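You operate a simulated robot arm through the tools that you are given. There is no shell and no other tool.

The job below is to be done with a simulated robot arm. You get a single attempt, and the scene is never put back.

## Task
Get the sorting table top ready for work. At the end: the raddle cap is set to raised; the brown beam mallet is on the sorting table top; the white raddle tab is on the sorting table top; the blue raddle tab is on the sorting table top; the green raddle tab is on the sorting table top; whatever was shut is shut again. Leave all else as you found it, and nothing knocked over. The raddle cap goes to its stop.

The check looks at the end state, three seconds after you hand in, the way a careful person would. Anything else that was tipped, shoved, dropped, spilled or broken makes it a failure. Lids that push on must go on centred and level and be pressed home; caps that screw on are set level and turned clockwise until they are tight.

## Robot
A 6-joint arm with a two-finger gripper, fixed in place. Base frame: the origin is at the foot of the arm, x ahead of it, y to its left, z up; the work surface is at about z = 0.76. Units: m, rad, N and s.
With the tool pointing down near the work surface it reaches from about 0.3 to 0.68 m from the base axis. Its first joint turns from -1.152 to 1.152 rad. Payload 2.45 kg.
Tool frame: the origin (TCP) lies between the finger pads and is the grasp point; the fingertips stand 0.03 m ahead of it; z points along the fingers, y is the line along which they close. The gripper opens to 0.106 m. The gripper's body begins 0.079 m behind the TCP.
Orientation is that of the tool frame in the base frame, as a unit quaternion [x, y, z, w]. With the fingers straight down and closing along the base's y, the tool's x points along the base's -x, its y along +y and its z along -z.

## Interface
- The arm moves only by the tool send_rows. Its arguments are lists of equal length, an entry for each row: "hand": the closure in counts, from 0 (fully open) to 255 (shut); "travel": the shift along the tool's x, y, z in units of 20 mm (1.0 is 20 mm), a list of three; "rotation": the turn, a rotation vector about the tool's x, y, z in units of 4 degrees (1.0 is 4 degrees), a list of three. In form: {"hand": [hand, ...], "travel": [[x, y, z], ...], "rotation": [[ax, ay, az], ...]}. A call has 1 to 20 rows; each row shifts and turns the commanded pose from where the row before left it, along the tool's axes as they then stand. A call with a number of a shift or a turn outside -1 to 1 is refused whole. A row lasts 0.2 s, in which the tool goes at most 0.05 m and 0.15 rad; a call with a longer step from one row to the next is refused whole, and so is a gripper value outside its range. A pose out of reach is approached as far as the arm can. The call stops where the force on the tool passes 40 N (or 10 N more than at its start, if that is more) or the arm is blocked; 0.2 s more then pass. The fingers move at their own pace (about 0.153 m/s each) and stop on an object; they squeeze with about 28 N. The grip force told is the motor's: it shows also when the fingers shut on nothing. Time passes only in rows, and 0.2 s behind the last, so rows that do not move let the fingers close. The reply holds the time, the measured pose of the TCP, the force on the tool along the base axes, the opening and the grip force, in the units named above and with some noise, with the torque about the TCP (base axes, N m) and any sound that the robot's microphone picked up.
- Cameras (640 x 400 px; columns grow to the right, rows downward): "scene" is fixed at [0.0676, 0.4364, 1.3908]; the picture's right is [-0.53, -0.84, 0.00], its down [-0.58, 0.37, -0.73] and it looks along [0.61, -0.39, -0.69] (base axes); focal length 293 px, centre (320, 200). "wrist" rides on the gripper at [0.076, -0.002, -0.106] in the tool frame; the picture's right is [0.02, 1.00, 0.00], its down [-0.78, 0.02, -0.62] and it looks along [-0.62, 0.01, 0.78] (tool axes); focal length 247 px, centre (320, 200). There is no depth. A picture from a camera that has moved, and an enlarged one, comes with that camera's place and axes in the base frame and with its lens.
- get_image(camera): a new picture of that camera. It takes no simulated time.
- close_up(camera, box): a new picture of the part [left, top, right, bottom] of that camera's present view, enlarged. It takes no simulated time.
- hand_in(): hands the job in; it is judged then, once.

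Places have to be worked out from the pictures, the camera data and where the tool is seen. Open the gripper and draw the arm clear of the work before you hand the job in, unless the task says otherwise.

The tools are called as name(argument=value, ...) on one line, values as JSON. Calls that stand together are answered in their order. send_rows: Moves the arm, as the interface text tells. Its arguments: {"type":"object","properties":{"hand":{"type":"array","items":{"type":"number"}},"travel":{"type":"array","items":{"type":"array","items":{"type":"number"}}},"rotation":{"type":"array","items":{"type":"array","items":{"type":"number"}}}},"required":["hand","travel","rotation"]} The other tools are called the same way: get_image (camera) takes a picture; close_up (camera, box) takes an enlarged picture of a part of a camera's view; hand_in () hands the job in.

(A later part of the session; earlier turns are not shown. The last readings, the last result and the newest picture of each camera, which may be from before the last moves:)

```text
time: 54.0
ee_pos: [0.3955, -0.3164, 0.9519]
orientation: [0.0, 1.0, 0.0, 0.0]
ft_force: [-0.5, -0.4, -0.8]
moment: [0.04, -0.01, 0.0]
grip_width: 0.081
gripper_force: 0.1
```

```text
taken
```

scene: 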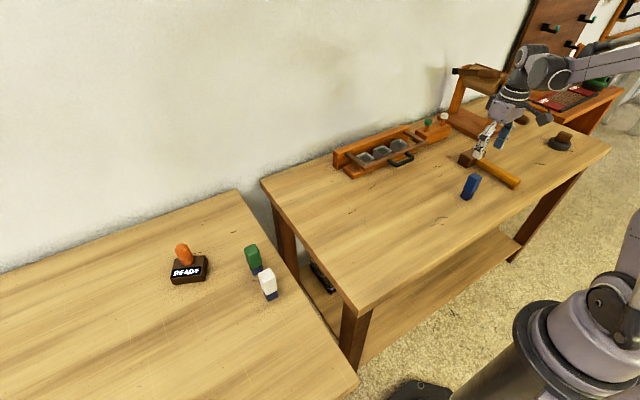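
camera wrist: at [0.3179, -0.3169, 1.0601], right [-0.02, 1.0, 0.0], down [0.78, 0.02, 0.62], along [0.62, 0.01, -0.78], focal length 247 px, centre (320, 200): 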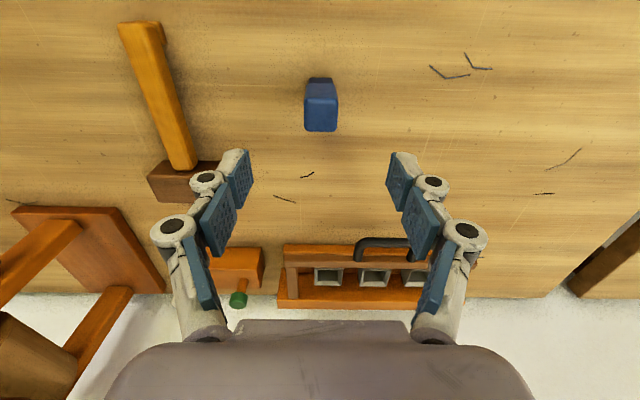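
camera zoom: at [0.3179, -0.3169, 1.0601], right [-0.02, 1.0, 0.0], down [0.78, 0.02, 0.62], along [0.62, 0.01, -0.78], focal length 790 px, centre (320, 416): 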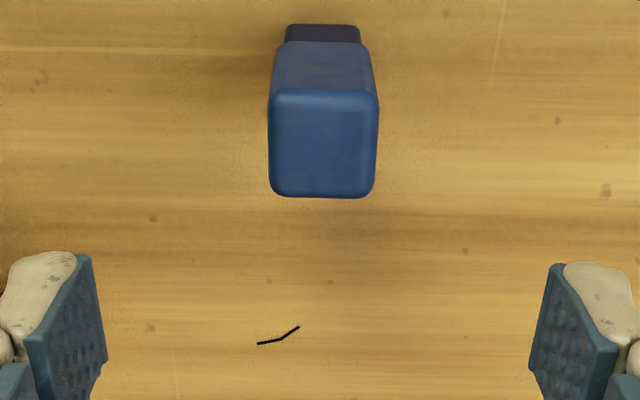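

Blue is aligned directly below at about (0.395, -0.3155). Descending and gripping.

send_rows(hand=[60, 60, 60, 60, 60, 60, 60, 60, 60, 60, 255, 255, 255, 255], travel=[[0, 0.04, 0.9], [0, 0, 0.9], [0, 0, 0.9], [0, 0, 0.9], [0, 0, 0.9], [0, 0, 0.9], [0, 0, 0.8], [0, 0, 0.6], [0, 0, 0.2], [0, 0, 0], [0, 0, 0], [0, 0, 0], [0, 0, 0], [0, 0, 0]], rotation=[[0, 0, 0], [0, 0, 0], [0, 0, 0], [0, 0, 0], [0, 0, 0], [0, 0, 0], [0, 0, 0], [0, 0, 0], [0, 0, 0], [0, 0, 0], [0, 0, 0], [0, 0, 0], [0, 0, 0], [0, 0, 0]])

get_image(camera="wrist")

```text
time: 57.0
ee_pos: [0.3955, -0.3134, 0.8123]
orientation: [0.0, 1.0, 0.0, 0.0]
ft_force: [-1.2, -0.8, 2.6]
moment: [-0.05, -0.02, 0.04]
grip_width: 0.0281
gripper_force: 28.3
```

```text
taken
camera wrist: at [0.3176, -0.3143, 0.9204], right [-0.02, 1.0, 0.0], down [0.78, 0.02, 0.62], along [0.62, 0.01, -0.78], focal length 247 px, centre (320, 200)
```

wrist: 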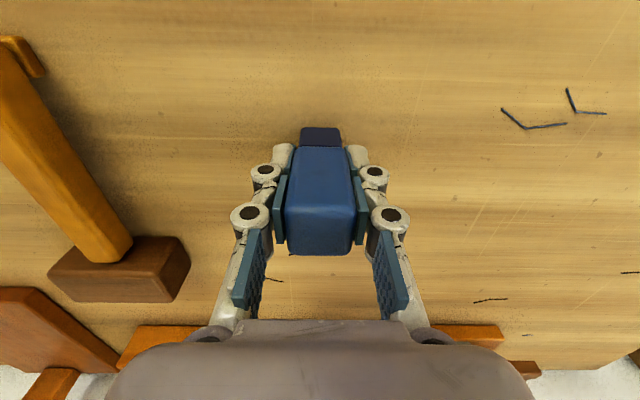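

Blue is gripped. Carrying it to about (0.34, 0.35).

send_rows(hand=[255, 255, 255, 255, 255, 255, 255, 255, 255, 255, 255, 255, 255, 255, 255, 255, 255, 255, 255, 255], travel=[[0, 0, -0.5], [0, 0, -1], [0, 0, -1], [0, 0, -1], [0.0816, 0.9756, -0.5], [0.0816, 0.9756, -0.5], [0.0816, 0.9756, -0.5], [0.0816, 0.9756, -0.5], [0.0816, 0.9756, -0.5], [0.0816, 0.9756, -0.5], [0.0816, 0.9756, 0], [0.0816, 0.9756, 0], [0.0816, 0.9756, 0], [0.0816, 0.9756, 0], [0.0816, 0.9756, 0], [0.0816, 0.9756, 0], [0.0816, 0.9756, 0], [0.0816, 0.9756, 0], [0.0816, 0.9756, 0], [0.0816, 0.9756, 0]], rotation=[[0, 0, 0], [0, 0, 0], [0, 0, 0], [0, 0, 0], [0, 0, 0], [0, 0, 0], [0, 0, 0], [0, 0, 0], [0, 0, 0], [0, 0, 0], [0, 0, 0], [0, 0, 0], [0, 0, 0], [0, 0, 0], [0, 0, 0], [0, 0, 0], [0, 0, 0], [0, 0, 0], [0, 0, 0], [0, 0, 0]])

send_rows(hand=[255, 255, 255, 255, 255, 255, 255, 255, 255, 255, 255, 255, 255, 255, 255, 255, 255, 255, 255], travel=[[0.0816, 0.9756, 0], [0.0816, 0.9756, 0], [0.0816, 0.9756, 0], [0.0816, 0.9756, 0], [0.0816, 0.9756, 0], [0.0816, 0.9756, 0], [0.0816, 0.9756, 0], [0.0816, 0.9756, 0], [0.0816, 0.9756, 0], [0.0816, 0.9756, 0], [0.0816, 0.9756, 0], [0.0816, 0.9756, 0], [0.0816, 0.9756, 0], [0.0816, 0.9756, 0], [0.0816, 0.9756, 0], [0.0816, 0.9756, 0], [0.0816, 0.9756, 0], [0.0816, 0.9756, 0], [0, 0, 0]], rotation=[[0, 0, 0], [0, 0, 0], [0, 0, 0], [0, 0, 0], [0, 0, 0], [0, 0, 0], [0, 0, 0], [0, 0, 0], [0, 0, 0], [0, 0, 0], [0, 0, 0], [0, 0, 0], [0, 0, 0], [0, 0, 0], [0, 0, 0], [0, 0, 0], [0, 0, 0], [0, 0, 0], [0, 0, 0]])

get_image(camera="wrist")

get_image(camera="scene")

```text
time: 61.2
ee_pos: [0.3679, -0.0012, 0.9435]
orientation: [0.0, 1.0, 0.0, 0.0]
ft_force: [0.6, 0.1, -1.0]
moment: [0.04, -0.01, 0.0]
grip_width: 0.0287
gripper_force: 28.1
```

```text
time: 65.2
ee_pos: [0.3406, 0.3492, 0.9426]
orientation: [0.0, 1.0, -0.001, 0.0]
ft_force: [0.3, 0.2, -1.8]
moment: [-0.01, 0.03, -0.01]
grip_width: 0.0285
gripper_force: 27.5
```

```text
taken
camera wrist: at [0.2628, 0.3487, 1.0515], right [-0.02, 1.0, 0.0], down [0.78, 0.02, 0.62], along [0.62, 0.01, -0.78], focal length 247 px, centre (320, 200)
```

wrist: 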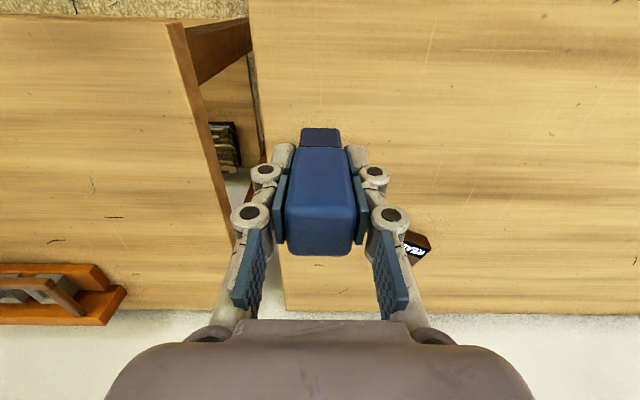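

```text
taken
```

scene: 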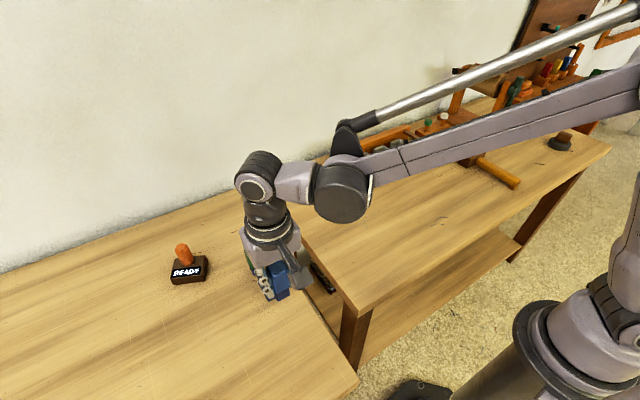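

Blue is above its spot. Lowering it the way I did the others.

send_rows(hand=[255, 255, 255, 255, 255, 255, 255, 255, 255, 255, 255, 255, 255, 255], travel=[[0, 0, 0.9], [0, 0, 0.9], [0, 0, 0.9], [0, 0, 0.9], [0, 0, 0.9], [0, 0, 0.9], [0, 0, 0.6], [0, 0, 0.2], [0, 0, 0.1], [0, 0, 0.05], [0, 0, 0.05], [0, 0, 0.03], [0, 0, 0], [0, 0, 0]], rotation=[[0, 0, 0], [0, 0, 0], [0, 0, 0], [0, 0, 0], [0, 0, 0], [0, 0, 0], [0, 0, 0], [0, 0, 0], [0, 0, 0], [0, 0, 0], [0, 0, 0], [0, 0, 0], [0, 0, 0], [0, 0, 0]])

```text
time: 68.2
ee_pos: [0.3402, 0.3499, 0.8142]
orientation: [0.001, 1.0, 0.0, 0.0]
ft_force: [0.8, 0.5, -0.1]
moment: [0.01, -0.01, 0.02]
grip_width: 0.028
gripper_force: 27.8
```

send_rows(hand=[255, 255, 255], travel=[[0, 0, 0.05], [0, 0, 0], [0, 0, 0]], rotation=[[0, 0, 0], [0, 0, 0], [0, 0, 0]])

```text
time: 69.0
ee_pos: [0.341, 0.3499, 0.8129]
orientation: [0.0, 1.0, 0.0, 0.001]
ft_force: [0.5, -0.3, -0.9]
moment: [0.02, 0.03, 0.0]
grip_width: 0.0284
gripper_force: 28.2
```

send_rows(hand=[255, 255, 255], travel=[[0, 0, 0.05], [0, 0, 0], [0, 0, 0]], rotation=[[0, 0, 0], [0, 0, 0], [0, 0, 0]])

```text
time: 69.8
ee_pos: [0.3413, 0.3504, 0.8125]
orientation: [0.001, 1.0, 0.0, 0.001]
ft_force: [0.1, -0.1, -0.7]
moment: [-0.01, 0.02, -0.03]
grip_width: 0.0282
gripper_force: 28.0
```

send_rows(hand=[255, 255, 255], travel=[[0, 0, 0.04], [0, 0, 0], [0, 0, 0]], rotation=[[0, 0, 0], [0, 0, 0], [0, 0, 0]])

```text
time: 70.6
ee_pos: [0.34, 0.3493, 0.8122]
orientation: [0.0, 1.0, 0.0, 0.0]
ft_force: [1.2, -1.6, 3.8]
moment: [-0.06, -0.02, 0.03]
grip_width: 0.0285
gripper_force: 28.2
```

Light contact (about 4 N). Releasing here.

send_rows(hand=[255, 200, 120, 60, 60, 60], travel=[[0, 0, -0.01], [0, 0, 0], [0, 0, 0], [0, 0, 0], [0, 0, 0], [0, 0, 0]], rotation=[[0, 0, 0], [0, 0, 0], [0, 0, 0], [0, 0, 0], [0, 0, 0], [0, 0, 0]])

get_image(camera="wrist")

```text
time: 72.0
ee_pos: [0.3405, 0.3501, 0.8112]
orientation: [0.0, 1.0, 0.0, 0.001]
ft_force: [0.0, 0.4, 0.3]
moment: [0.02, -0.01, 0.03]
grip_width: 0.0813
gripper_force: 0.1
```

```text
taken
camera wrist: at [0.2631, 0.3492, 0.9201], right [-0.02, 1.0, 0.0], down [0.78, 0.02, 0.62], along [0.62, 0.01, -0.78], focal length 247 px, centre (320, 200)
```

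wrist: 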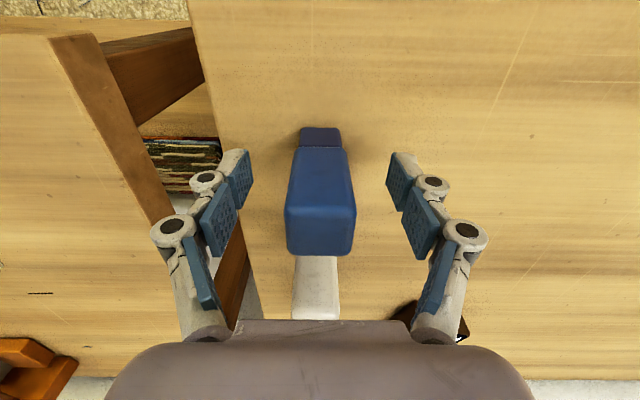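

All three tabs are standing on the left table. Next is the mallet: its handle runs along x at about y≈-0.49, with the head near x≈0.5. I'll raise the arm and travel to hover over it.

send_rows(hand=[60, 60, 60, 60, 60, 60, 60, 60, 60, 60, 60, 60, 60, 60, 60, 60, 60, 60, 60, 60], travel=[[0, 0, -1], [0, 0, -1], [0, 0, -1], [0, 0, -1], [0, 0, -1], [-0.1, -1, -0.3], [-0.1, -1, -0.3], [-0.1, -1, -0.3], [-0.1, -1, -0.3], [-0.1, -1, -0.3], [-0.1, -1, -0.3], [-0.1, -1, -0.3], [-0.1, -1, -0.3], [-0.1, -1, -0.3], [-0.1, -1, -0.3], [-0.1, -1, 0], [-0.1, -1, 0], [-0.1, -1, 0], [-0.1, -1, 0], [-0.1, -1, 0]], rotation=[[0, 0, 0], [0, 0, 0], [0, 0, 0], [0, 0, 0], [0, 0, 0], [0, 0, 0], [0, 0, 0], [0, 0, 0], [0, 0, 0], [0, 0, 0], [0, 0, 0], [0, 0, 0], [0, 0, 0], [0, 0, 0], [0, 0, 0], [0, 0, 0], [0, 0, 0], [0, 0, 0], [0, 0, 0], [0, 0, 0]])

send_rows(hand=[60, 60, 60, 60, 60, 60, 60, 60, 60, 60, 60, 60, 60, 60, 60, 60, 60, 60, 60, 60], travel=[[-0.1, -1, 0], [-0.1, -1, 0], [-0.1, -1, 0], [-0.1, -1, 0], [-0.1, -1, 0], [-0.1, -1, 0], [-0.1, -1, 0], [-0.1, -1, 0], [-0.1, -1, 0], [-0.1, -1, 0], [-0.1, -1, 0], [-0.1, -1, 0], [-0.1, -1, 0], [-0.1, -1, 0], [-0.1, -1, 0], [-0.1, -1, 0], [-0.1, -1, 0], [-0.1, -1, 0], [-0.1, -1, 0], [-0.1, -1, 0]], rotation=[[0, 0, 0], [0, 0, 0], [0, 0, 0], [0, 0, 0], [0, 0, 0], [0, 0, 0], [0, 0, 0], [0, 0, 0], [0, 0, 0], [0, 0, 0], [0, 0, 0], [0, 0, 0], [0, 0, 0], [0, 0, 0], [0, 0, 0], [0, 0, 0], [0, 0, 0], [0, 0, 0], [0, 0, 0], [0, 0, 0]])

send_rows(hand=[60, 60, 60, 60, 60], travel=[[-0.1, -1, 0], [-0.1, -1, 0], [-0.1, -1, 0], [-0.1, -1, 0], [0, 0, 0]], rotation=[[0, 0, 0], [0, 0, 0], [0, 0, 0], [0, 0, 0], [0, 0, 0]])

get_image(camera="wrist")

get_image(camera="scene")

```text
time: 76.2
ee_pos: [0.3723, 0.0483, 0.9711]
orientation: [0.001, 1.0, 0.0, 0.0]
ft_force: [0.6, 0.0, -0.2]
moment: [-0.01, 0.03, 0.0]
grip_width: 0.0808
gripper_force: 0.0
```

```text
time: 80.4
ee_pos: [0.4097, -0.3512, 0.9712]
orientation: [0.0, 1.0, 0.0, -0.001]
ft_force: [-0.1, -0.2, -0.2]
moment: [0.07, -0.03, 0.0]
grip_width: 0.0812
gripper_force: 0.0
```

```text
time: 81.6
ee_pos: [0.4187, -0.4294, 0.9715]
orientation: [0.001, 1.0, 0.0, 0.001]
ft_force: [0.4, -0.7, -0.5]
moment: [0.01, -0.03, -0.01]
grip_width: 0.081
gripper_force: 0.1
```

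```text
taken
camera wrist: at [0.3416, -0.4312, 1.0792], right [-0.02, 1.0, 0.0], down [0.78, 0.02, 0.62], along [0.62, 0.01, -0.78], focal length 247 px, centre (320, 200)
```

wrist: 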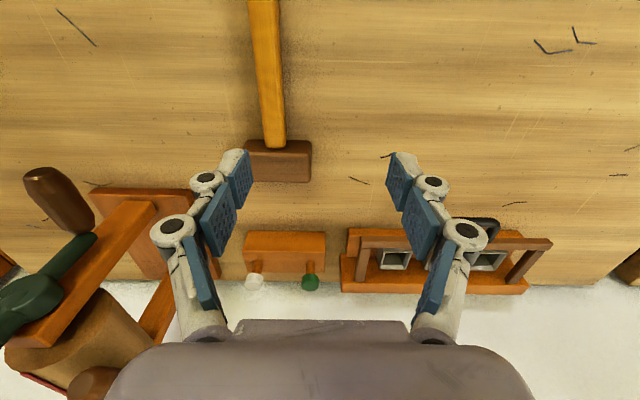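

```text
taken
```

scene: 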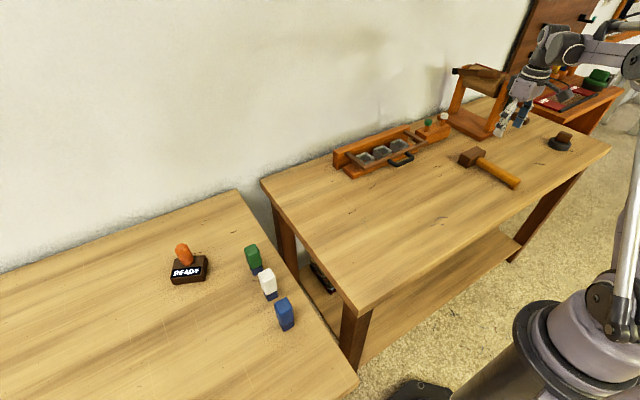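

All three tabs stand on the left table. I'll take close-ups of the mallet to get its height and handle width before grasping.

close_up(camera="scene", box=[445, 135, 535, 195])

close_up(camera="wrist", box=[200, 0, 360, 200])

```text
6.67 times, centred on (490, 165) of scene
camera zoom: at [0.0676, 0.4364, 1.3908], right [-0.53, -0.84, 0.0], down [-0.58, 0.37, -0.73], along [0.61, -0.39, -0.69], focal length 1952 px, centre (-813, 433)
```

zoom: 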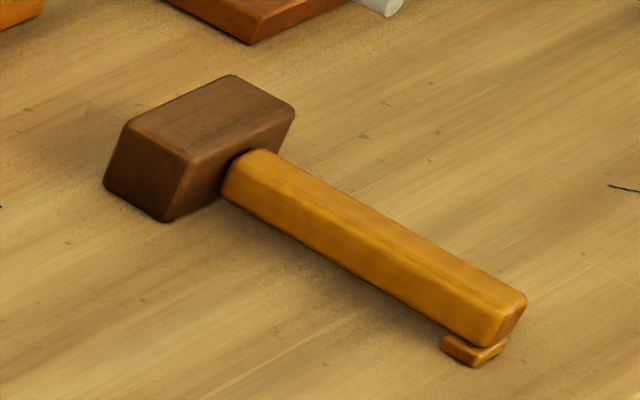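

```text
2.00 times, centred on (280, 100) of wrist
camera zoom: at [0.3416, -0.4312, 1.0792], right [-0.02, 1.0, 0.0], down [0.78, 0.02, 0.62], along [0.62, 0.01, -0.78], focal length 494 px, centre (400, 400)
```

zoom: 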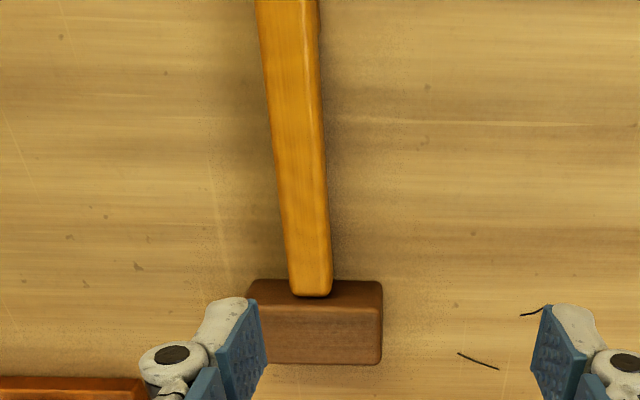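

The mallet head's top is at about z≈0.80 and the handle is ~24 mm thick, centred near z≈0.78 at y≈-0.487. I'll move over the handle close to the head and descend partway to verify.

send_rows(hand=[60, 60, 60, 60, 60, 60, 60, 60, 60], travel=[[-0.6, -0.96, 0], [-0.6, -0.96, 0], [-0.6, -0.96, 0], [0, 0, 0.9], [0, 0, 0.9], [0, 0, 0.9], [0, 0, 0.9], [0, 0, 0.9], [0, 0, 0]], rotation=[[0, 0, 0], [0, 0, 0], [0, 0, 0], [0, 0, 0], [0, 0, 0], [0, 0, 0], [0, 0, 0], [0, 0, 0], [0, 0, 0]])

get_image(camera="wrist")

close_up(camera="scene", box=[430, 90, 590, 200])

```text
time: 83.6
ee_pos: [0.4517, -0.4883, 0.8822]
orientation: [0.001, 1.0, 0.0, 0.001]
ft_force: [0.3, -0.6, 0.1]
moment: [0.04, 0.0, 0.0]
grip_width: 0.0812
gripper_force: 0.0
```

```text
taken
camera wrist: at [0.3747, -0.4888, 0.9895], right [-0.02, 1.0, 0.0], down [0.78, 0.02, 0.62], along [0.62, 0.01, -0.78], focal length 247 px, centre (320, 200)
```

wrist: 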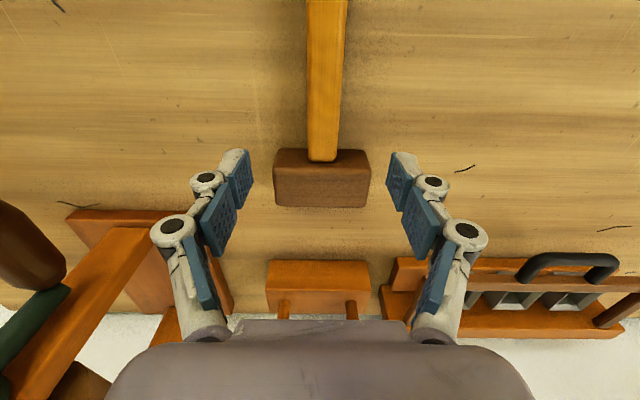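

```text
3.64 times, centred on (510, 145) of scene
camera zoom: at [0.0676, 0.4364, 1.3908], right [-0.53, -0.84, 0.0], down [-0.58, 0.37, -0.73], along [0.61, -0.39, -0.69], focal length 1065 px, centre (-371, 400)
```

zoom: 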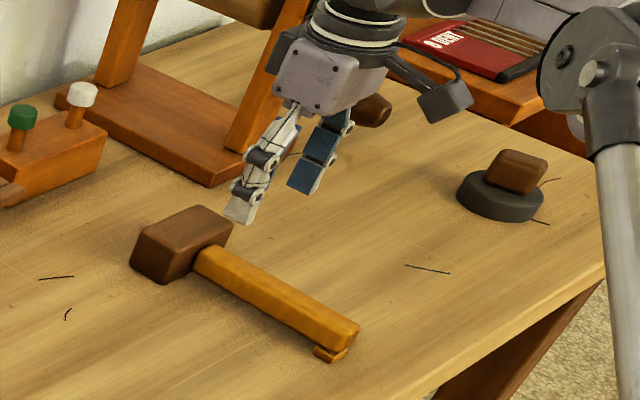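

The handle is about 4 mm to the +y side. I'll correct that and descend to z≈0.795, with tips just above the table, then check.

send_rows(hand=[60, 60, 60, 60, 60, 60, 60], travel=[[0, 0.19, 0.8], [0, 0, 0.9], [0, 0, 0.9], [0, 0, 0.9], [0, 0, 0.5], [0, 0, 0.3], [0, 0, 0]], rotation=[[0, 0, 0], [0, 0, 0], [0, 0, 0], [0, 0, 0], [0, 0, 0], [0, 0, 0], [0, 0, 0]])

get_image(camera="wrist")

close_up(camera="scene", box=[430, 110, 550, 200])

```text
time: 85.2
ee_pos: [0.4525, -0.4844, 0.7949]
orientation: [0.0, 1.0, 0.001, 0.0]
ft_force: [-1.2, 0.9, 0.3]
moment: [0.03, -0.03, -0.02]
grip_width: 0.081
gripper_force: 0.1
```

```text
taken
camera wrist: at [0.3753, -0.4855, 0.903], right [-0.02, 1.0, 0.0], down [0.78, 0.02, 0.62], along [0.62, 0.01, -0.78], focal length 247 px, centre (320, 200)
```

wrist: 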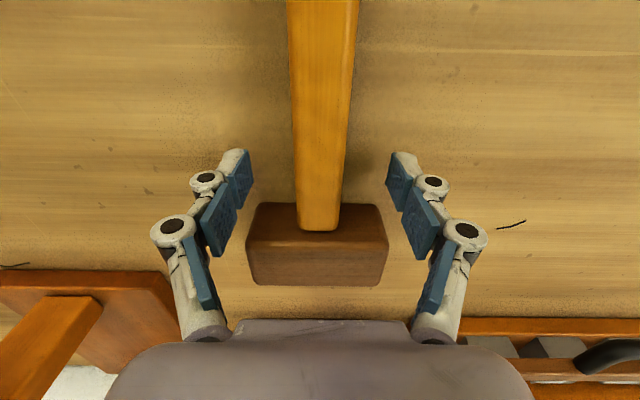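

```text
4.44 times, centred on (490, 155) of scene
camera zoom: at [0.0676, 0.4364, 1.3908], right [-0.53, -0.84, 0.0], down [-0.58, 0.37, -0.73], along [0.61, -0.39, -0.69], focal length 1301 px, centre (-436, 400)
```

zoom: 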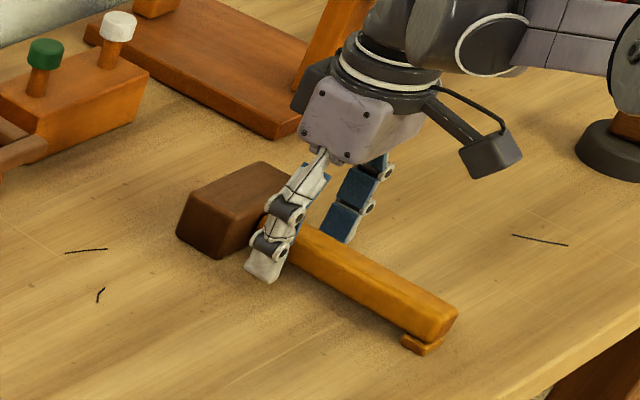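

The fingers straddle the handle just shy of the head. Closing.

send_rows(hand=[255, 255, 255, 255, 255], travel=[[0, 0, 0], [0, 0, 0], [0, 0, 0], [0, 0, 0], [0, 0, 0]], rotation=[[0, 0, 0], [0, 0, 0], [0, 0, 0], [0, 0, 0], [0, 0, 0]])

send_rows(hand=[255, 255, 255], travel=[[0, 0, -0.3], [0, 0, -0.5], [0, 0, 0]], rotation=[[0, 0, 0], [0, 0, 0], [0, 0, 0]])

get_image(camera="wrist")

close_up(camera="scene", box=[430, 110, 550, 200])

```text
time: 86.4
ee_pos: [0.4522, -0.4849, 0.7965]
orientation: [0.001, 1.0, 0.0, -0.001]
ft_force: [1.8, -2.1, 9.1]
moment: [-0.07, 0.01, -0.02]
grip_width: 0.0251
gripper_force: 27.9
```

```text
time: 87.2
ee_pos: [0.4536, -0.483, 0.8119]
orientation: [0.0, 1.0, 0.001, 0.0]
ft_force: [-0.3, -0.3, -2.1]
moment: [0.04, 0.07, 0.02]
grip_width: 0.025
gripper_force: 27.8
```

```text
taken
camera wrist: at [0.3762, -0.4843, 0.9192], right [-0.02, 1.0, 0.0], down [0.78, 0.02, 0.62], along [0.62, 0.01, -0.78], focal length 247 px, centre (320, 200)
```

wrist: 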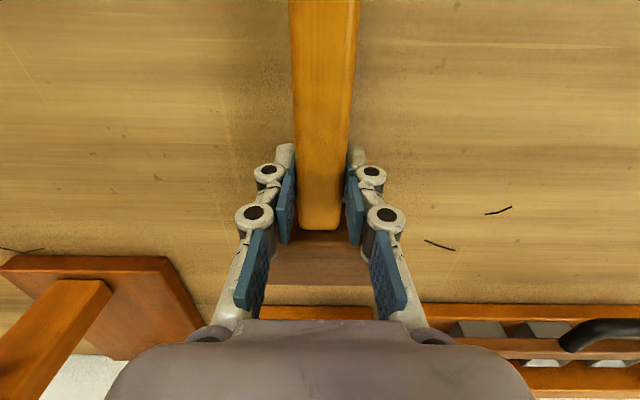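

```text
4.44 times, centred on (490, 155) of scene
camera zoom: at [0.0677, 0.4363, 1.3908], right [-0.53, -0.84, 0.0], down [-0.58, 0.37, -0.73], along [0.61, -0.39, -0.69], focal length 1301 px, centre (-436, 400)
```

zoom: 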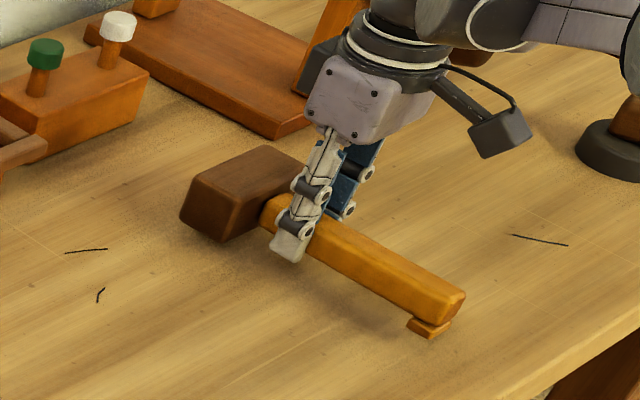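

The mallet is held level. Lifting to travel height and carrying it across to the left table.

send_rows(hand=[255, 255, 255, 255, 255, 255, 255, 255, 255, 255, 255, 255, 255, 255, 255, 255, 255, 255, 255, 255], travel=[[0, 0, -1], [0, 0, -1], [0, 0, -1], [0, 0, -1], [0, 0, -1], [0, 0, -1], [0.097, 0.994, -0.2], [0.097, 0.994, -0.2], [0.097, 0.994, -0.2], [0.097, 0.994, -0.2], [0.097, 0.994, -0.2], [0.097, 0.994, -0.2], [0.097, 0.994, -0.2], [0.097, 0.994, -0.2], [0.097, 0.994, -0.2], [0.097, 0.994, -0.2], [0.097, 0.994, 0], [0.097, 0.994, 0], [0.097, 0.994, 0], [0.097, 0.994, 0]], rotation=[[0, 0, 0], [0, 0, 0], [0, 0, 0], [0, 0, 0], [0, 0, 0], [0, 0, 0], [0, 0, 0], [0, 0, 0], [0, 0, 0], [0, 0, 0], [0, 0, 0], [0, 0, 0], [0, 0, 0], [0, 0, 0], [0, 0, 0], [0, 0, 0], [0, 0, 0], [0, 0, 0], [0, 0, 0], [0, 0, 0]])

send_rows(hand=[255, 255, 255, 255, 255, 255, 255, 255, 255, 255, 255, 255, 255, 255, 255, 255, 255, 255, 255, 255], travel=[[0.097, 0.994, 0], [0.097, 0.994, 0], [0.097, 0.994, 0], [0.097, 0.994, 0], [0.097, 0.994, 0], [0.097, 0.994, 0], [0.097, 0.994, 0], [0.097, 0.994, 0], [0.097, 0.994, 0], [0.097, 0.994, 0], [0.097, 0.994, 0], [0.097, 0.994, 0], [0.097, 0.994, 0], [0.097, 0.994, 0], [0.097, 0.994, 0], [0.097, 0.994, 0], [0.097, 0.994, 0], [0.097, 0.994, 0], [0.097, 0.994, 0], [0.097, 0.994, 0]], rotation=[[0, 0, 0], [0, 0, 0], [0, 0, 0], [0, 0, 0], [0, 0, 0], [0, 0, 0], [0, 0, 0], [0, 0, 0], [0, 0, 0], [0, 0, 0], [0, 0, 0], [0, 0, 0], [0, 0, 0], [0, 0, 0], [0, 0, 0], [0, 0, 0], [0, 0, 0], [0, 0, 0], [0, 0, 0], [0, 0, 0]])

get_image(camera="wrist")

get_image(camera="scene")

```text
time: 91.4
ee_pos: [0.4278, -0.2068, 0.9719]
orientation: [0.0, 1.0, 0.0, 0.0]
ft_force: [-0.6, 0.8, -1.6]
moment: [0.0, 0.06, 0.02]
grip_width: 0.0249
gripper_force: 28.2
```

```text
time: 95.6
ee_pos: [0.3905, 0.1929, 0.9713]
orientation: [0.0, 1.0, 0.0, 0.0]
ft_force: [0.3, -0.2, -1.8]
moment: [-0.03, 0.02, -0.03]
grip_width: 0.025
gripper_force: 27.9
```

```text
taken
camera wrist: at [0.314, 0.1919, 1.0783], right [-0.02, 1.0, 0.0], down [0.78, 0.02, 0.62], along [0.62, 0.01, -0.78], focal length 247 px, centre (320, 200)
```

wrist: 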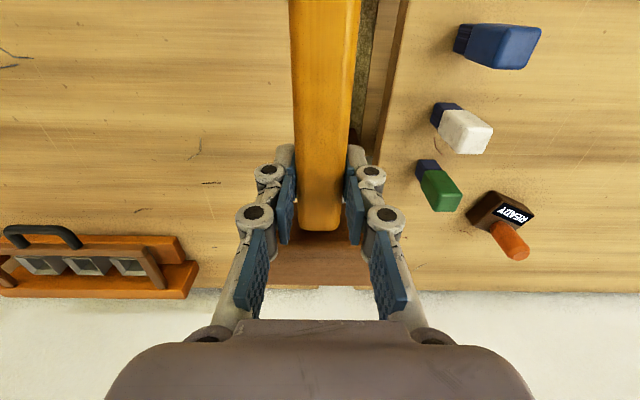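

```text
taken
```

scene: 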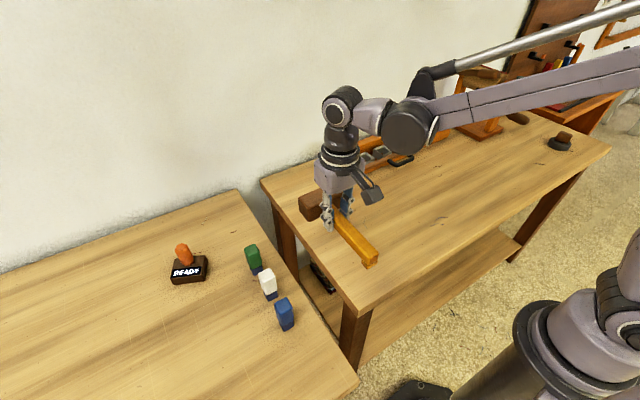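

The mallet is steady. Continuing to (0.36, 0.47), above the free area beyond the tabs.

send_rows(hand=[255, 255, 255, 255, 255, 255, 255, 255, 255, 255, 255, 255, 255, 255, 255], travel=[[0.109, 0.99, 0], [0.109, 0.99, 0], [0.109, 0.99, 0], [0.109, 0.99, 0], [0.109, 0.99, 0], [0.109, 0.99, 0], [0.109, 0.99, 0], [0.109, 0.99, 0], [0.109, 0.99, 0], [0.109, 0.99, 0], [0.109, 0.99, 0], [0.109, 0.99, 0], [0.109, 0.99, 0], [0.109, 0.99, 0], [0, 0, 0]], rotation=[[0, 0, 0], [0, 0, 0], [0, 0, 0], [0, 0, 0], [0, 0, 0], [0, 0, 0], [0, 0, 0], [0, 0, 0], [0, 0, 0], [0, 0, 0], [0, 0, 0], [0, 0, 0], [0, 0, 0], [0, 0, 0], [0, 0, 0]])

get_image(camera="wrist")

get_image(camera="scene")

```text
time: 98.8
ee_pos: [0.3573, 0.4691, 0.9736]
orientation: [-0.001, 1.0, 0.0, 0.001]
ft_force: [0.6, 0.3, -1.5]
moment: [-0.02, 0.04, 0.01]
grip_width: 0.0251
gripper_force: 27.8
```

```text
taken
camera wrist: at [0.2796, 0.4685, 1.0807], right [-0.02, 1.0, 0.0], down [0.78, 0.02, 0.62], along [0.62, 0.01, -0.78], focal length 247 px, centre (320, 200)
```

wrist: 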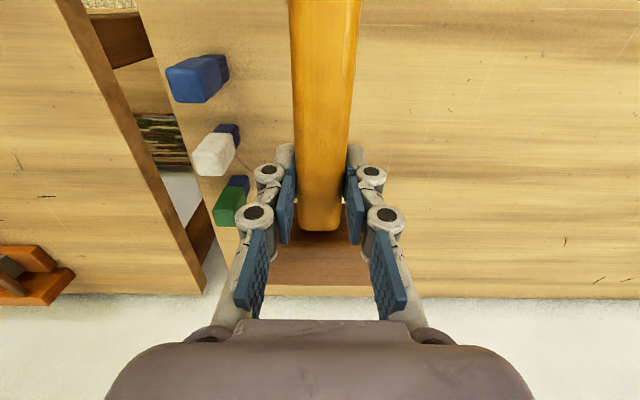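

```text
taken
```

scene: 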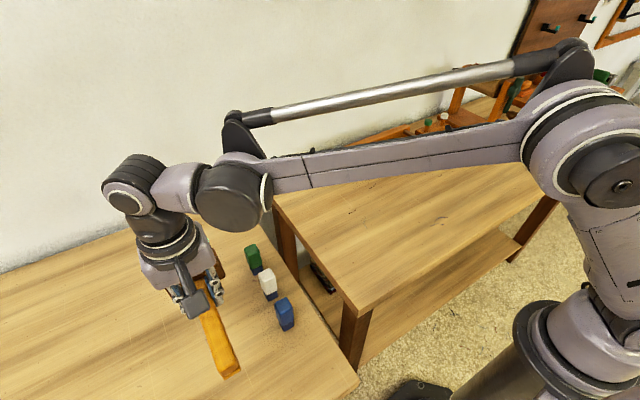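

Clear space below. Lowering quickly to about 8 mm above the surface, then slowly.

send_rows(hand=[255, 255, 255, 255, 255, 255, 255, 255, 255, 255, 255, 255], travel=[[0, 0, 0.9], [0, 0, 0.9], [0, 0, 0.9], [0, 0, 0.9], [0, 0, 0.9], [0, 0, 0.9], [0, 0, 0.9], [0, 0, 0.9], [0, 0, 0.7], [0, 0, 0.3], [0, 0, 0.2], [0, 0, 0]], rotation=[[0, 0, 0], [0, 0, 0], [0, 0, 0], [0, 0, 0], [0, 0, 0], [0, 0, 0], [0, 0, 0], [0, 0, 0], [0, 0, 0], [0, 0, 0], [0, 0, 0], [0, 0, 0]])

close_up(camera="scene", box=[130, 220, 330, 390])

```text
time: 101.4
ee_pos: [0.3589, 0.47, 0.8033]
orientation: [0.0, 1.0, -0.001, 0.0]
ft_force: [0.1, 1.2, -2.3]
moment: [0.01, 0.03, -0.01]
grip_width: 0.0252
gripper_force: 27.5
```

```text
2.35 times, centred on (230, 305) of scene
camera zoom: at [0.0676, 0.4364, 1.3908], right [-0.53, -0.84, 0.0], down [-0.58, 0.37, -0.73], along [0.61, -0.39, -0.69], focal length 689 px, centre (532, -47)
```

zoom: 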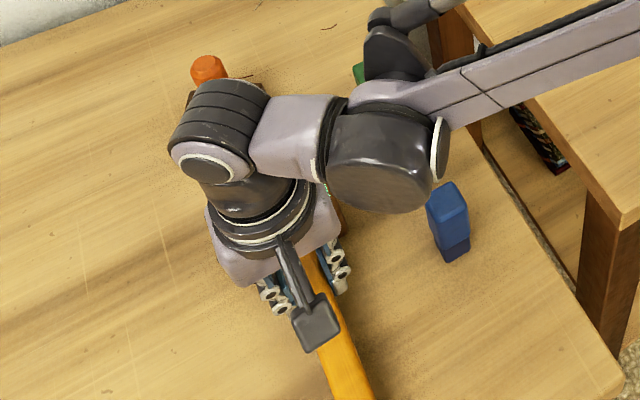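

The wrist assembly is well above the tabs (about 0.18 m over TCP). Lowering the mallet the last millimetres while watching the force.

send_rows(hand=[255, 255, 255, 255, 255], travel=[[0, 0, 0.1], [0, 0, 0.1], [0, 0, 0.05], [0, 0, 0.05], [0, 0, 0]], rotation=[[0, 0, 0], [0, 0, 0], [0, 0, 0], [0, 0, 0], [0, 0, 0]])

```text
time: 102.6
ee_pos: [0.3597, 0.4669, 0.7987]
orientation: [-0.001, 1.0, 0.0, 0.0]
ft_force: [-0.5, 0.0, -1.9]
moment: [0.0, 0.03, 0.0]
grip_width: 0.0247
gripper_force: 27.7
```

send_rows(hand=[255, 255, 255], travel=[[0, 0, 0.05], [0, 0, 0.05], [0, 0, 0]], rotation=[[0, 0, 0], [0, 0, 0], [0, 0, 0]])

```text
time: 103.4
ee_pos: [0.3596, 0.4702, 0.7961]
orientation: [0.0, 1.0, 0.0, 0.0]
ft_force: [-0.3, 0.6, -1.7]
moment: [-0.04, 0.04, 0.01]
grip_width: 0.0248
gripper_force: 27.6
```

send_rows(hand=[255, 255], travel=[[0, 0, 0.05], [0, 0, 0]], rotation=[[0, 0, 0], [0, 0, 0]])

```text
time: 104.0
ee_pos: [0.3588, 0.4688, 0.7955]
orientation: [-0.001, 1.0, 0.001, 0.002]
ft_force: [2.0, 0.6, 3.5]
moment: [-0.02, -0.51, -0.01]
grip_width: 0.0248
gripper_force: 28.3
```

The head end has touched first. One more tiny step, then release.

send_rows(hand=[255, 255], travel=[[0, 0, 0.03], [0, 0, 0]], rotation=[[0, 0, 0], [0, 0, 0]])

```text
time: 104.6
ee_pos: [0.3576, 0.4694, 0.7961]
orientation: [0.001, 1.0, 0.001, 0.002]
ft_force: [4.7, 5.0, 24.4]
moment: [0.16, -0.22, 0.0]
grip_width: 0.0249
gripper_force: 27.9
```

Now seated firmly. I'll ease off slightly and open the fingers.

send_rows(hand=[255, 255, 200, 130, 80, 80, 80], travel=[[0, 0, -0.03], [0, 0, 0], [0, 0, 0], [0, 0, 0], [0, 0, 0], [0, 0, 0], [0, 0, 0]], rotation=[[0, 0, 0], [0, 0, 0], [0, 0, 0], [0, 0, 0], [0, 0, 0], [0, 0, 0], [0, 0, 0]])

get_image(camera="wrist")

```text
time: 106.2
ee_pos: [0.3589, 0.4684, 0.7946]
orientation: [0.001, 1.0, -0.001, 0.0]
ft_force: [-0.8, 0.3, -0.3]
moment: [0.01, 0.02, 0.02]
grip_width: 0.0726
gripper_force: 0.1
```

```text
taken
camera wrist: at [0.2819, 0.4678, 0.9024], right [-0.02, 1.0, 0.0], down [0.78, 0.02, 0.62], along [0.62, 0.01, -0.78], focal length 247 px, centre (320, 200)
```

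wrist: 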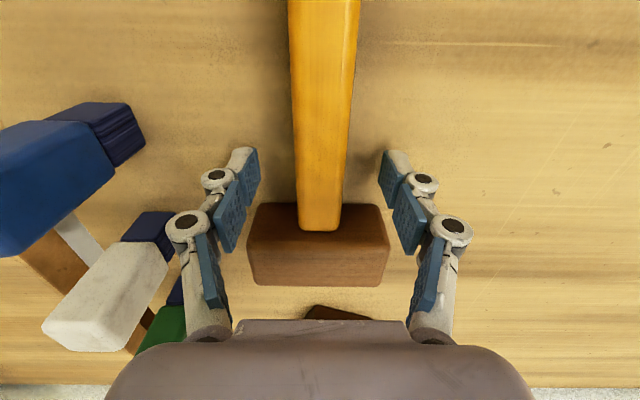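

The mallet lies flat on the left table. Lifting straight up and checking the placements before turning to the raddle cap.

send_rows(hand=[80, 80, 80, 80, 80, 80, 80, 80, 80, 80, 80], travel=[[0, 0, -0.8], [0, 0, -1], [0, 0, -1], [0, 0, -1], [0, 0, -1], [0, 0, -1], [0, 0, -1], [0, 0, -1], [0, 0, -1], [0, 0, -1], [0, 0, 0]], rotation=[[0, 0, 0], [0, 0, 0], [0, 0, 0], [0, 0, 0], [0, 0, 0], [0, 0, 0], [0, 0, 0], [0, 0, 0], [0, 0, 0], [0, 0, 0], [0, 0, 0]])

send_rows(hand=[80, 80, 80, 80, 80, 80, 80, 80, 80, 80, 80, 80, 80, 80, 80, 80, 80, 80, 80, 80], travel=[[-0.13, -1, 0], [-0.13, -1, 0], [-0.13, -1, 0], [-0.13, -1, 0], [-0.13, -1, 0], [-0.13, -1, 0], [-0.13, -1, 0], [-0.13, -1, 0], [-0.13, -1, 0], [-0.13, -1, 0], [-0.13, -1, 0], [-0.13, -1, 0], [-0.13, -1, 0], [-0.13, -1, 0], [-0.13, -1, 0], [-0.13, -1, 0], [-0.13, -1, 0], [-0.13, -1, 0], [-0.13, -1, 0], [-0.13, -1, 0]], rotation=[[0, 0, 0], [0, 0, 0], [0, 0, 0], [0, 0, 0], [0, 0, 0], [0, 0, 0], [0, 0, 0], [0, 0, 0], [0, 0, 0], [0, 0, 0], [0, 0, 0], [0, 0, 0], [0, 0, 0], [0, 0, 0], [0, 0, 0], [0, 0, 0], [0, 0, 0], [0, 0, 0], [0, 0, 0], [0, 0, 0]])

get_image(camera="scene")

```text
time: 108.6
ee_pos: [0.3607, 0.4691, 0.9913]
orientation: [0.0, 1.0, 0.0, 0.0]
ft_force: [-0.4, -0.6, -0.5]
moment: [0.0, -0.02, 0.02]
grip_width: 0.0728
gripper_force: 0.2
```

```text
time: 112.8
ee_pos: [0.411, 0.0698, 0.9936]
orientation: [0.0, 1.0, -0.001, 0.0]
ft_force: [0.0, 0.5, 0.6]
moment: [0.0, 0.0, 0.0]
grip_width: 0.0726
gripper_force: 0.1
```

```text
taken
```

scene: 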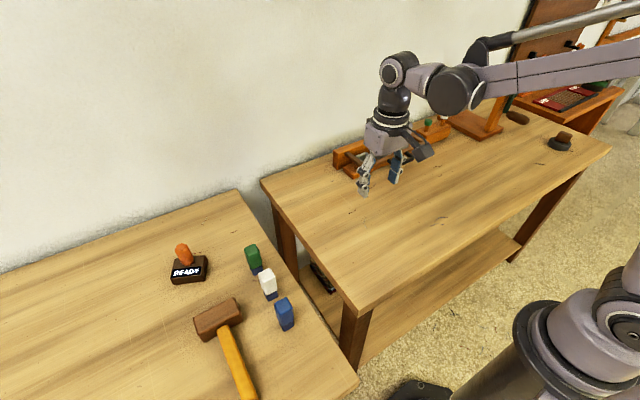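

Mallet and tabs are all on the left table. Moving to (0.45, -0.214), in front of the raddle handle, for a closer look.

send_rows(hand=[80, 80, 80, 80, 80, 80, 80, 80, 80, 80, 80, 80, 80, 80, 80, 255, 255], travel=[[-0.13, -0.946, 0], [-0.13, -0.946, 0], [-0.13, -0.946, 0], [-0.13, -0.946, 0], [-0.13, -0.946, 0], [-0.13, -0.946, 0], [-0.13, -0.946, 0], [-0.13, -0.946, 0], [-0.13, -0.946, 0], [-0.13, -0.946, 0], [-0.13, -0.946, 0], [-0.13, -0.946, 0], [-0.13, -0.946, 0], [-0.13, -0.946, 0], [-0.13, -0.946, 0], [0, 0, 0], [0, 0, 0]], rotation=[[0, 0, 0], [0, 0, 0], [0, 0, 0], [0, 0, 0], [0, 0, 0], [0, 0, 0], [0, 0, 0], [0, 0, 0], [0, 0, 0], [0, 0, 0], [0, 0, 0], [0, 0, 0], [0, 0, 0], [0, 0, 0], [0, 0, 0], [0, 0, 0], [0, 0, 0]])

get_image(camera="wrist")

close_up(camera="scene", box=[320, 110, 480, 200])

```text
time: 116.4
ee_pos: [0.4506, -0.2145, 0.9925]
orientation: [0.0, 1.0, 0.0, 0.0]
ft_force: [-0.2, 0.2, 0.8]
moment: [0.01, -0.04, -0.01]
grip_width: 0.0
gripper_force: 27.7
```

```text
taken
camera wrist: at [0.3727, -0.2154, 1.0998], right [-0.02, 1.0, 0.0], down [0.78, 0.02, 0.62], along [0.62, 0.01, -0.78], focal length 247 px, centre (320, 200)
```

wrist: 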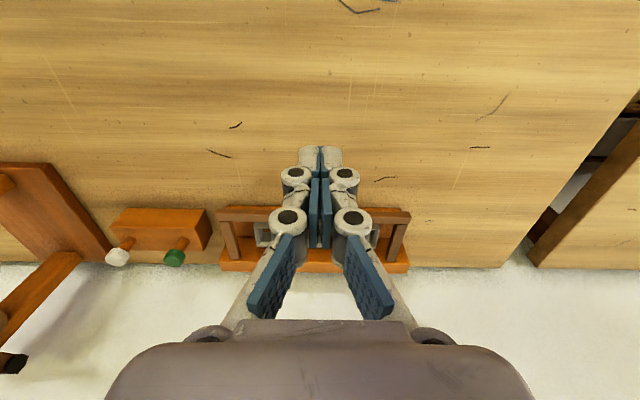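

```text
4.00 times, centred on (400, 155) of scene
camera zoom: at [0.0676, 0.4364, 1.3908], right [-0.53, -0.84, 0.0], down [-0.58, 0.37, -0.73], along [0.61, -0.39, -0.69], focal length 1171 px, centre (0, 380)
```

zoom: 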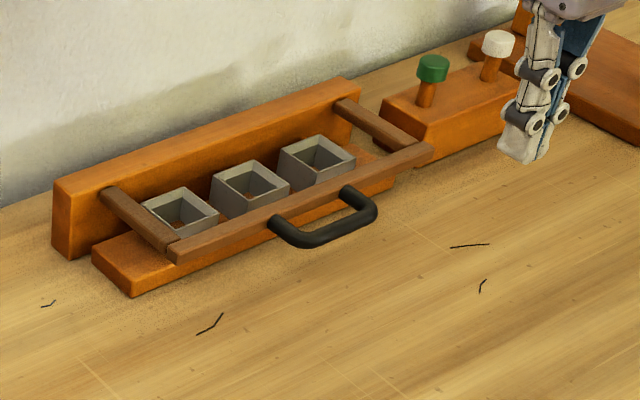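

The handle bar sits clear ahead at y≈-0.214. I'll tilt the closed fingers forward by 45° about the TCP, away from anything.

send_rows(hand=[255, 255, 255, 255, 255, 255, 255, 255, 255, 255, 255, 255, 255], travel=[[0, 0, 0], [0, 0, 0], [0, 0, 0], [0, 0, 0], [0, 0, 0], [0, 0, 0], [0, 0, 0], [0, 0, 0], [0, 0, 0], [0, 0, 0], [0, 0, 0], [0, 0, 0], [0, 0, 0]], rotation=[[0, -1, 0], [0, -1, 0], [0, -1, 0], [0, -1, 0], [0, -1, 0], [0, -1, 0], [0, -1, 0], [0, -1, 0], [0, -1, 0], [0, -1, 0], [0, -1, 0], [0, -0.25, 0], [0, 0, 0]])

get_image(camera="wrist")

get_image(camera="scene")

```text
time: 119.2
ee_pos: [0.45, -0.2139, 0.9914]
orientation: [0.001, 0.924, -0.001, 0.383]
ft_force: [-1.2, -1.3, 1.0]
moment: [0.0, -0.01, -0.01]
grip_width: 0.0
gripper_force: 28.3
```

```text
taken
camera wrist: at [0.319, -0.2151, 1.0137], right [-0.01, 1.0, -0.02], down [0.11, 0.02, 0.99], along [0.99, 0.01, -0.11], focal length 247 px, centre (320, 200)
```

wrist: 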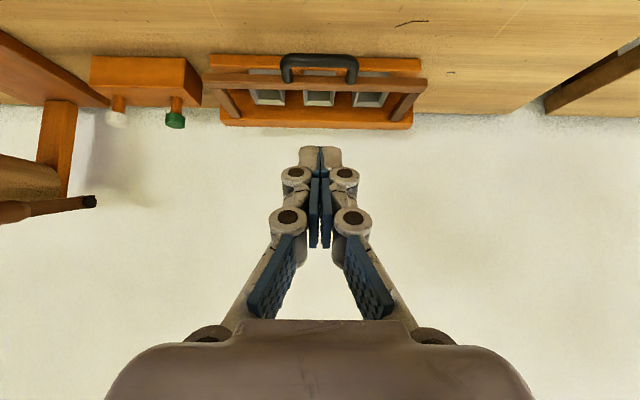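

```text
taken
```

scene: 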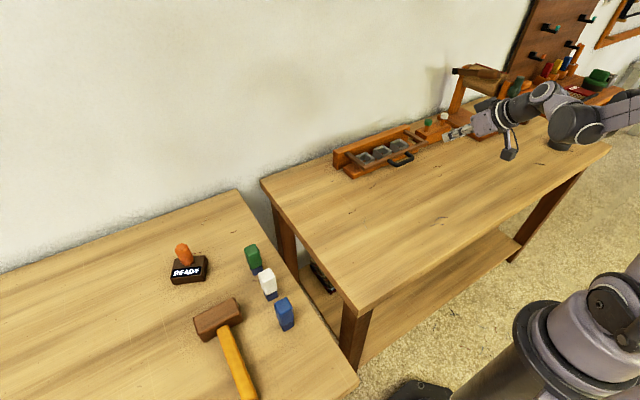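

The view is now nearly horizontal toward the raddle. Zooming in for the handle geometry.

close_up(camera="wrist", box=[190, 30, 450, 150])

```text
2.46 times, centred on (320, 90) of wrist
camera zoom: at [0.319, -0.2151, 1.0137], right [-0.01, 1.0, -0.02], down [0.11, 0.02, 0.99], along [0.99, 0.01, -0.11], focal length 608 px, centre (320, 471)
```

zoom: 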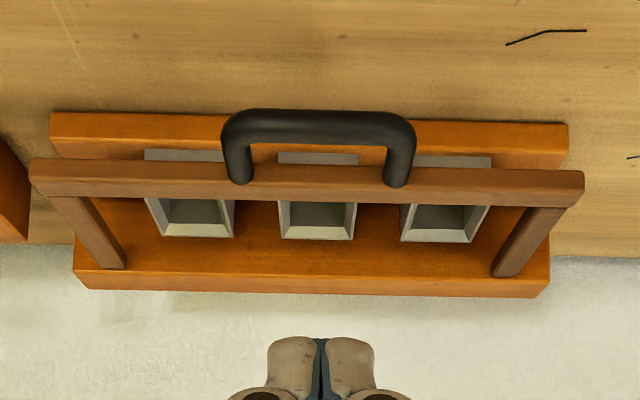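

The handle bar is at about (0.575, -0.216, 0.828), roughly level with a hinge near (0.712, 0.832). I'll slide the closed fingertips in beneath the bar without touching yet.

send_rows(hand=[255, 255, 255, 255, 255, 255, 255, 255, 255, 255, 255], travel=[[0.646, -0.02, 0.915], [0.646, -0.02, 0.915], [0.646, -0.02, 0.915], [0.646, -0.02, 0.915], [0.646, -0.02, 0.915], [0, 0, 1], [0, 0, 1], [0, 0, 1], [0, 0, 1], [0, 0, 0.8], [0, 0, 0]], rotation=[[0, 0, 0], [0, 0, 0], [0, 0, 0], [0, 0, 0], [0, 0, 0], [0, 0, 0], [0, 0, 0], [0, 0, 0], [0, 0, 0], [0, 0, 0], [0, 0, 0]])

get_image(camera="wrist")

close_up(camera="scene", box=[340, 100, 500, 200])

```text
time: 121.6
ee_pos: [0.539, -0.2166, 0.8119]
orientation: [0.0, 0.924, 0.0, 0.383]
ft_force: [0.3, 0.1, -0.8]
moment: [0.02, 0.0, 0.0]
grip_width: 0.0
gripper_force: 27.8
```

```text
taken
camera wrist: at [0.4085, -0.2168, 0.8348], right [-0.02, 1.0, -0.02], down [0.11, 0.02, 0.99], along [0.99, 0.01, -0.11], focal length 247 px, centre (320, 200)
```

wrist: 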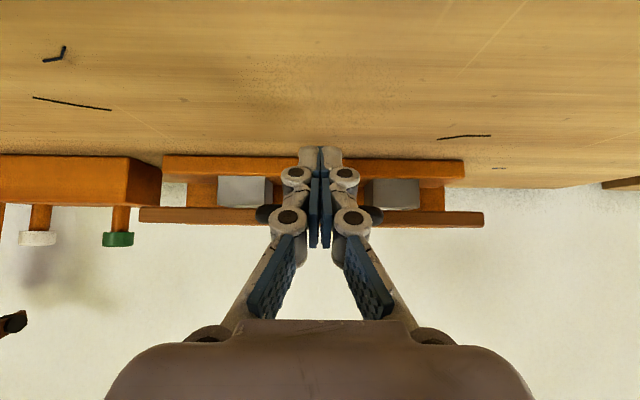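

```text
4.00 times, centred on (420, 150) of scene
camera zoom: at [0.0676, 0.4364, 1.3908], right [-0.53, -0.84, 0.0], down [-0.58, 0.37, -0.73], along [0.61, -0.39, -0.69], focal length 1171 px, centre (-80, 400)
```

zoom: 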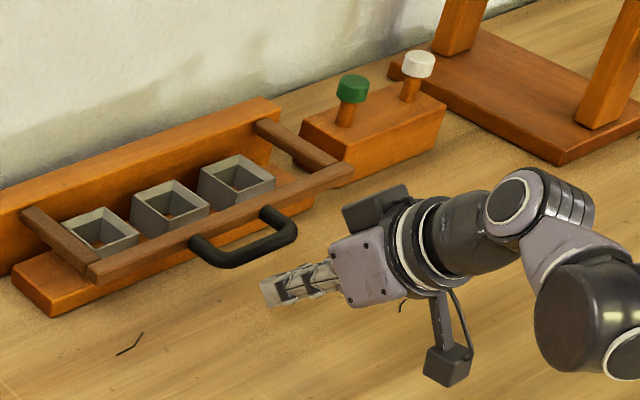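

The fingertips are just under and in front of the bar (about 18 mm gap), with no contact. I'll move up against the bar and begin following the arc a small way to see that the cap swings.

send_rows(hand=[255, 255, 255, 255, 255, 255, 255], travel=[[-0.3, 0, 0.1], [-0.3, 0, 0.1], [-0.3, 0, 0], [-0.533, 0, -0.48], [-0.58, 0, -0.4215], [-0.621, 0, -0.3585], [0, 0, 0]], rotation=[[0, 0, 0], [0, 0, 0], [0, 0, 0], [0, 0, 0], [0, 0, 0], [0, 0, 0], [0, 0, 0]])

get_image(camera="wrist")

close_up(camera="scene", box=[340, 100, 500, 200])

```text
time: 123.2
ee_pos: [0.5599, -0.2157, 0.8648]
orientation: [-0.001, 0.924, 0.0, 0.383]
ft_force: [-2.0, -0.6, 0.2]
moment: [0.03, 0.05, 0.0]
grip_width: 0.0
gripper_force: 28.2
```

```text
taken
camera wrist: at [0.4296, -0.2172, 0.8868], right [-0.02, 1.0, -0.02], down [0.11, 0.02, 0.99], along [0.99, 0.01, -0.11], focal length 247 px, centre (320, 200)
```

wrist: 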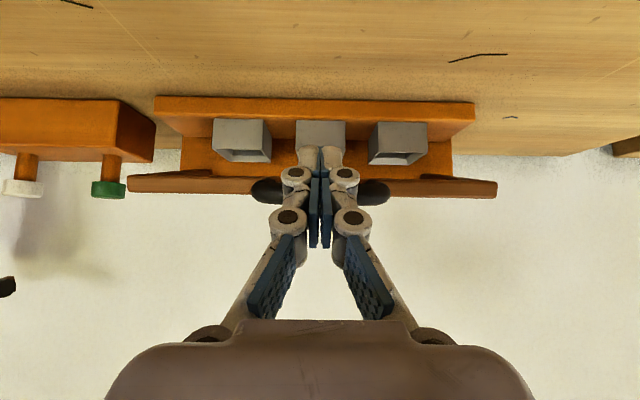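

```text
4.00 times, centred on (420, 150) of scene
camera zoom: at [0.0676, 0.4363, 1.3908], right [-0.53, -0.84, 0.0], down [-0.58, 0.37, -0.73], along [0.61, -0.39, -0.69], focal length 1171 px, centre (-80, 400)
```

zoom: 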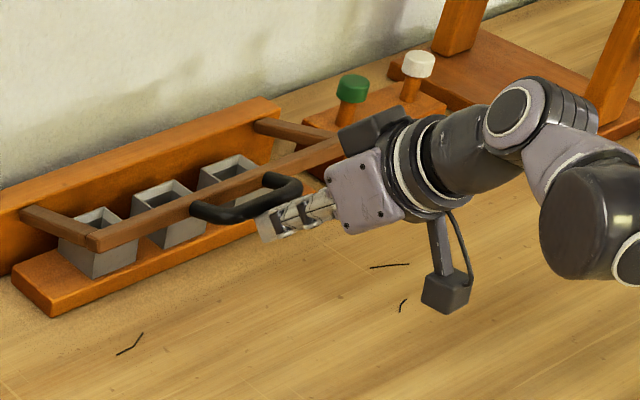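

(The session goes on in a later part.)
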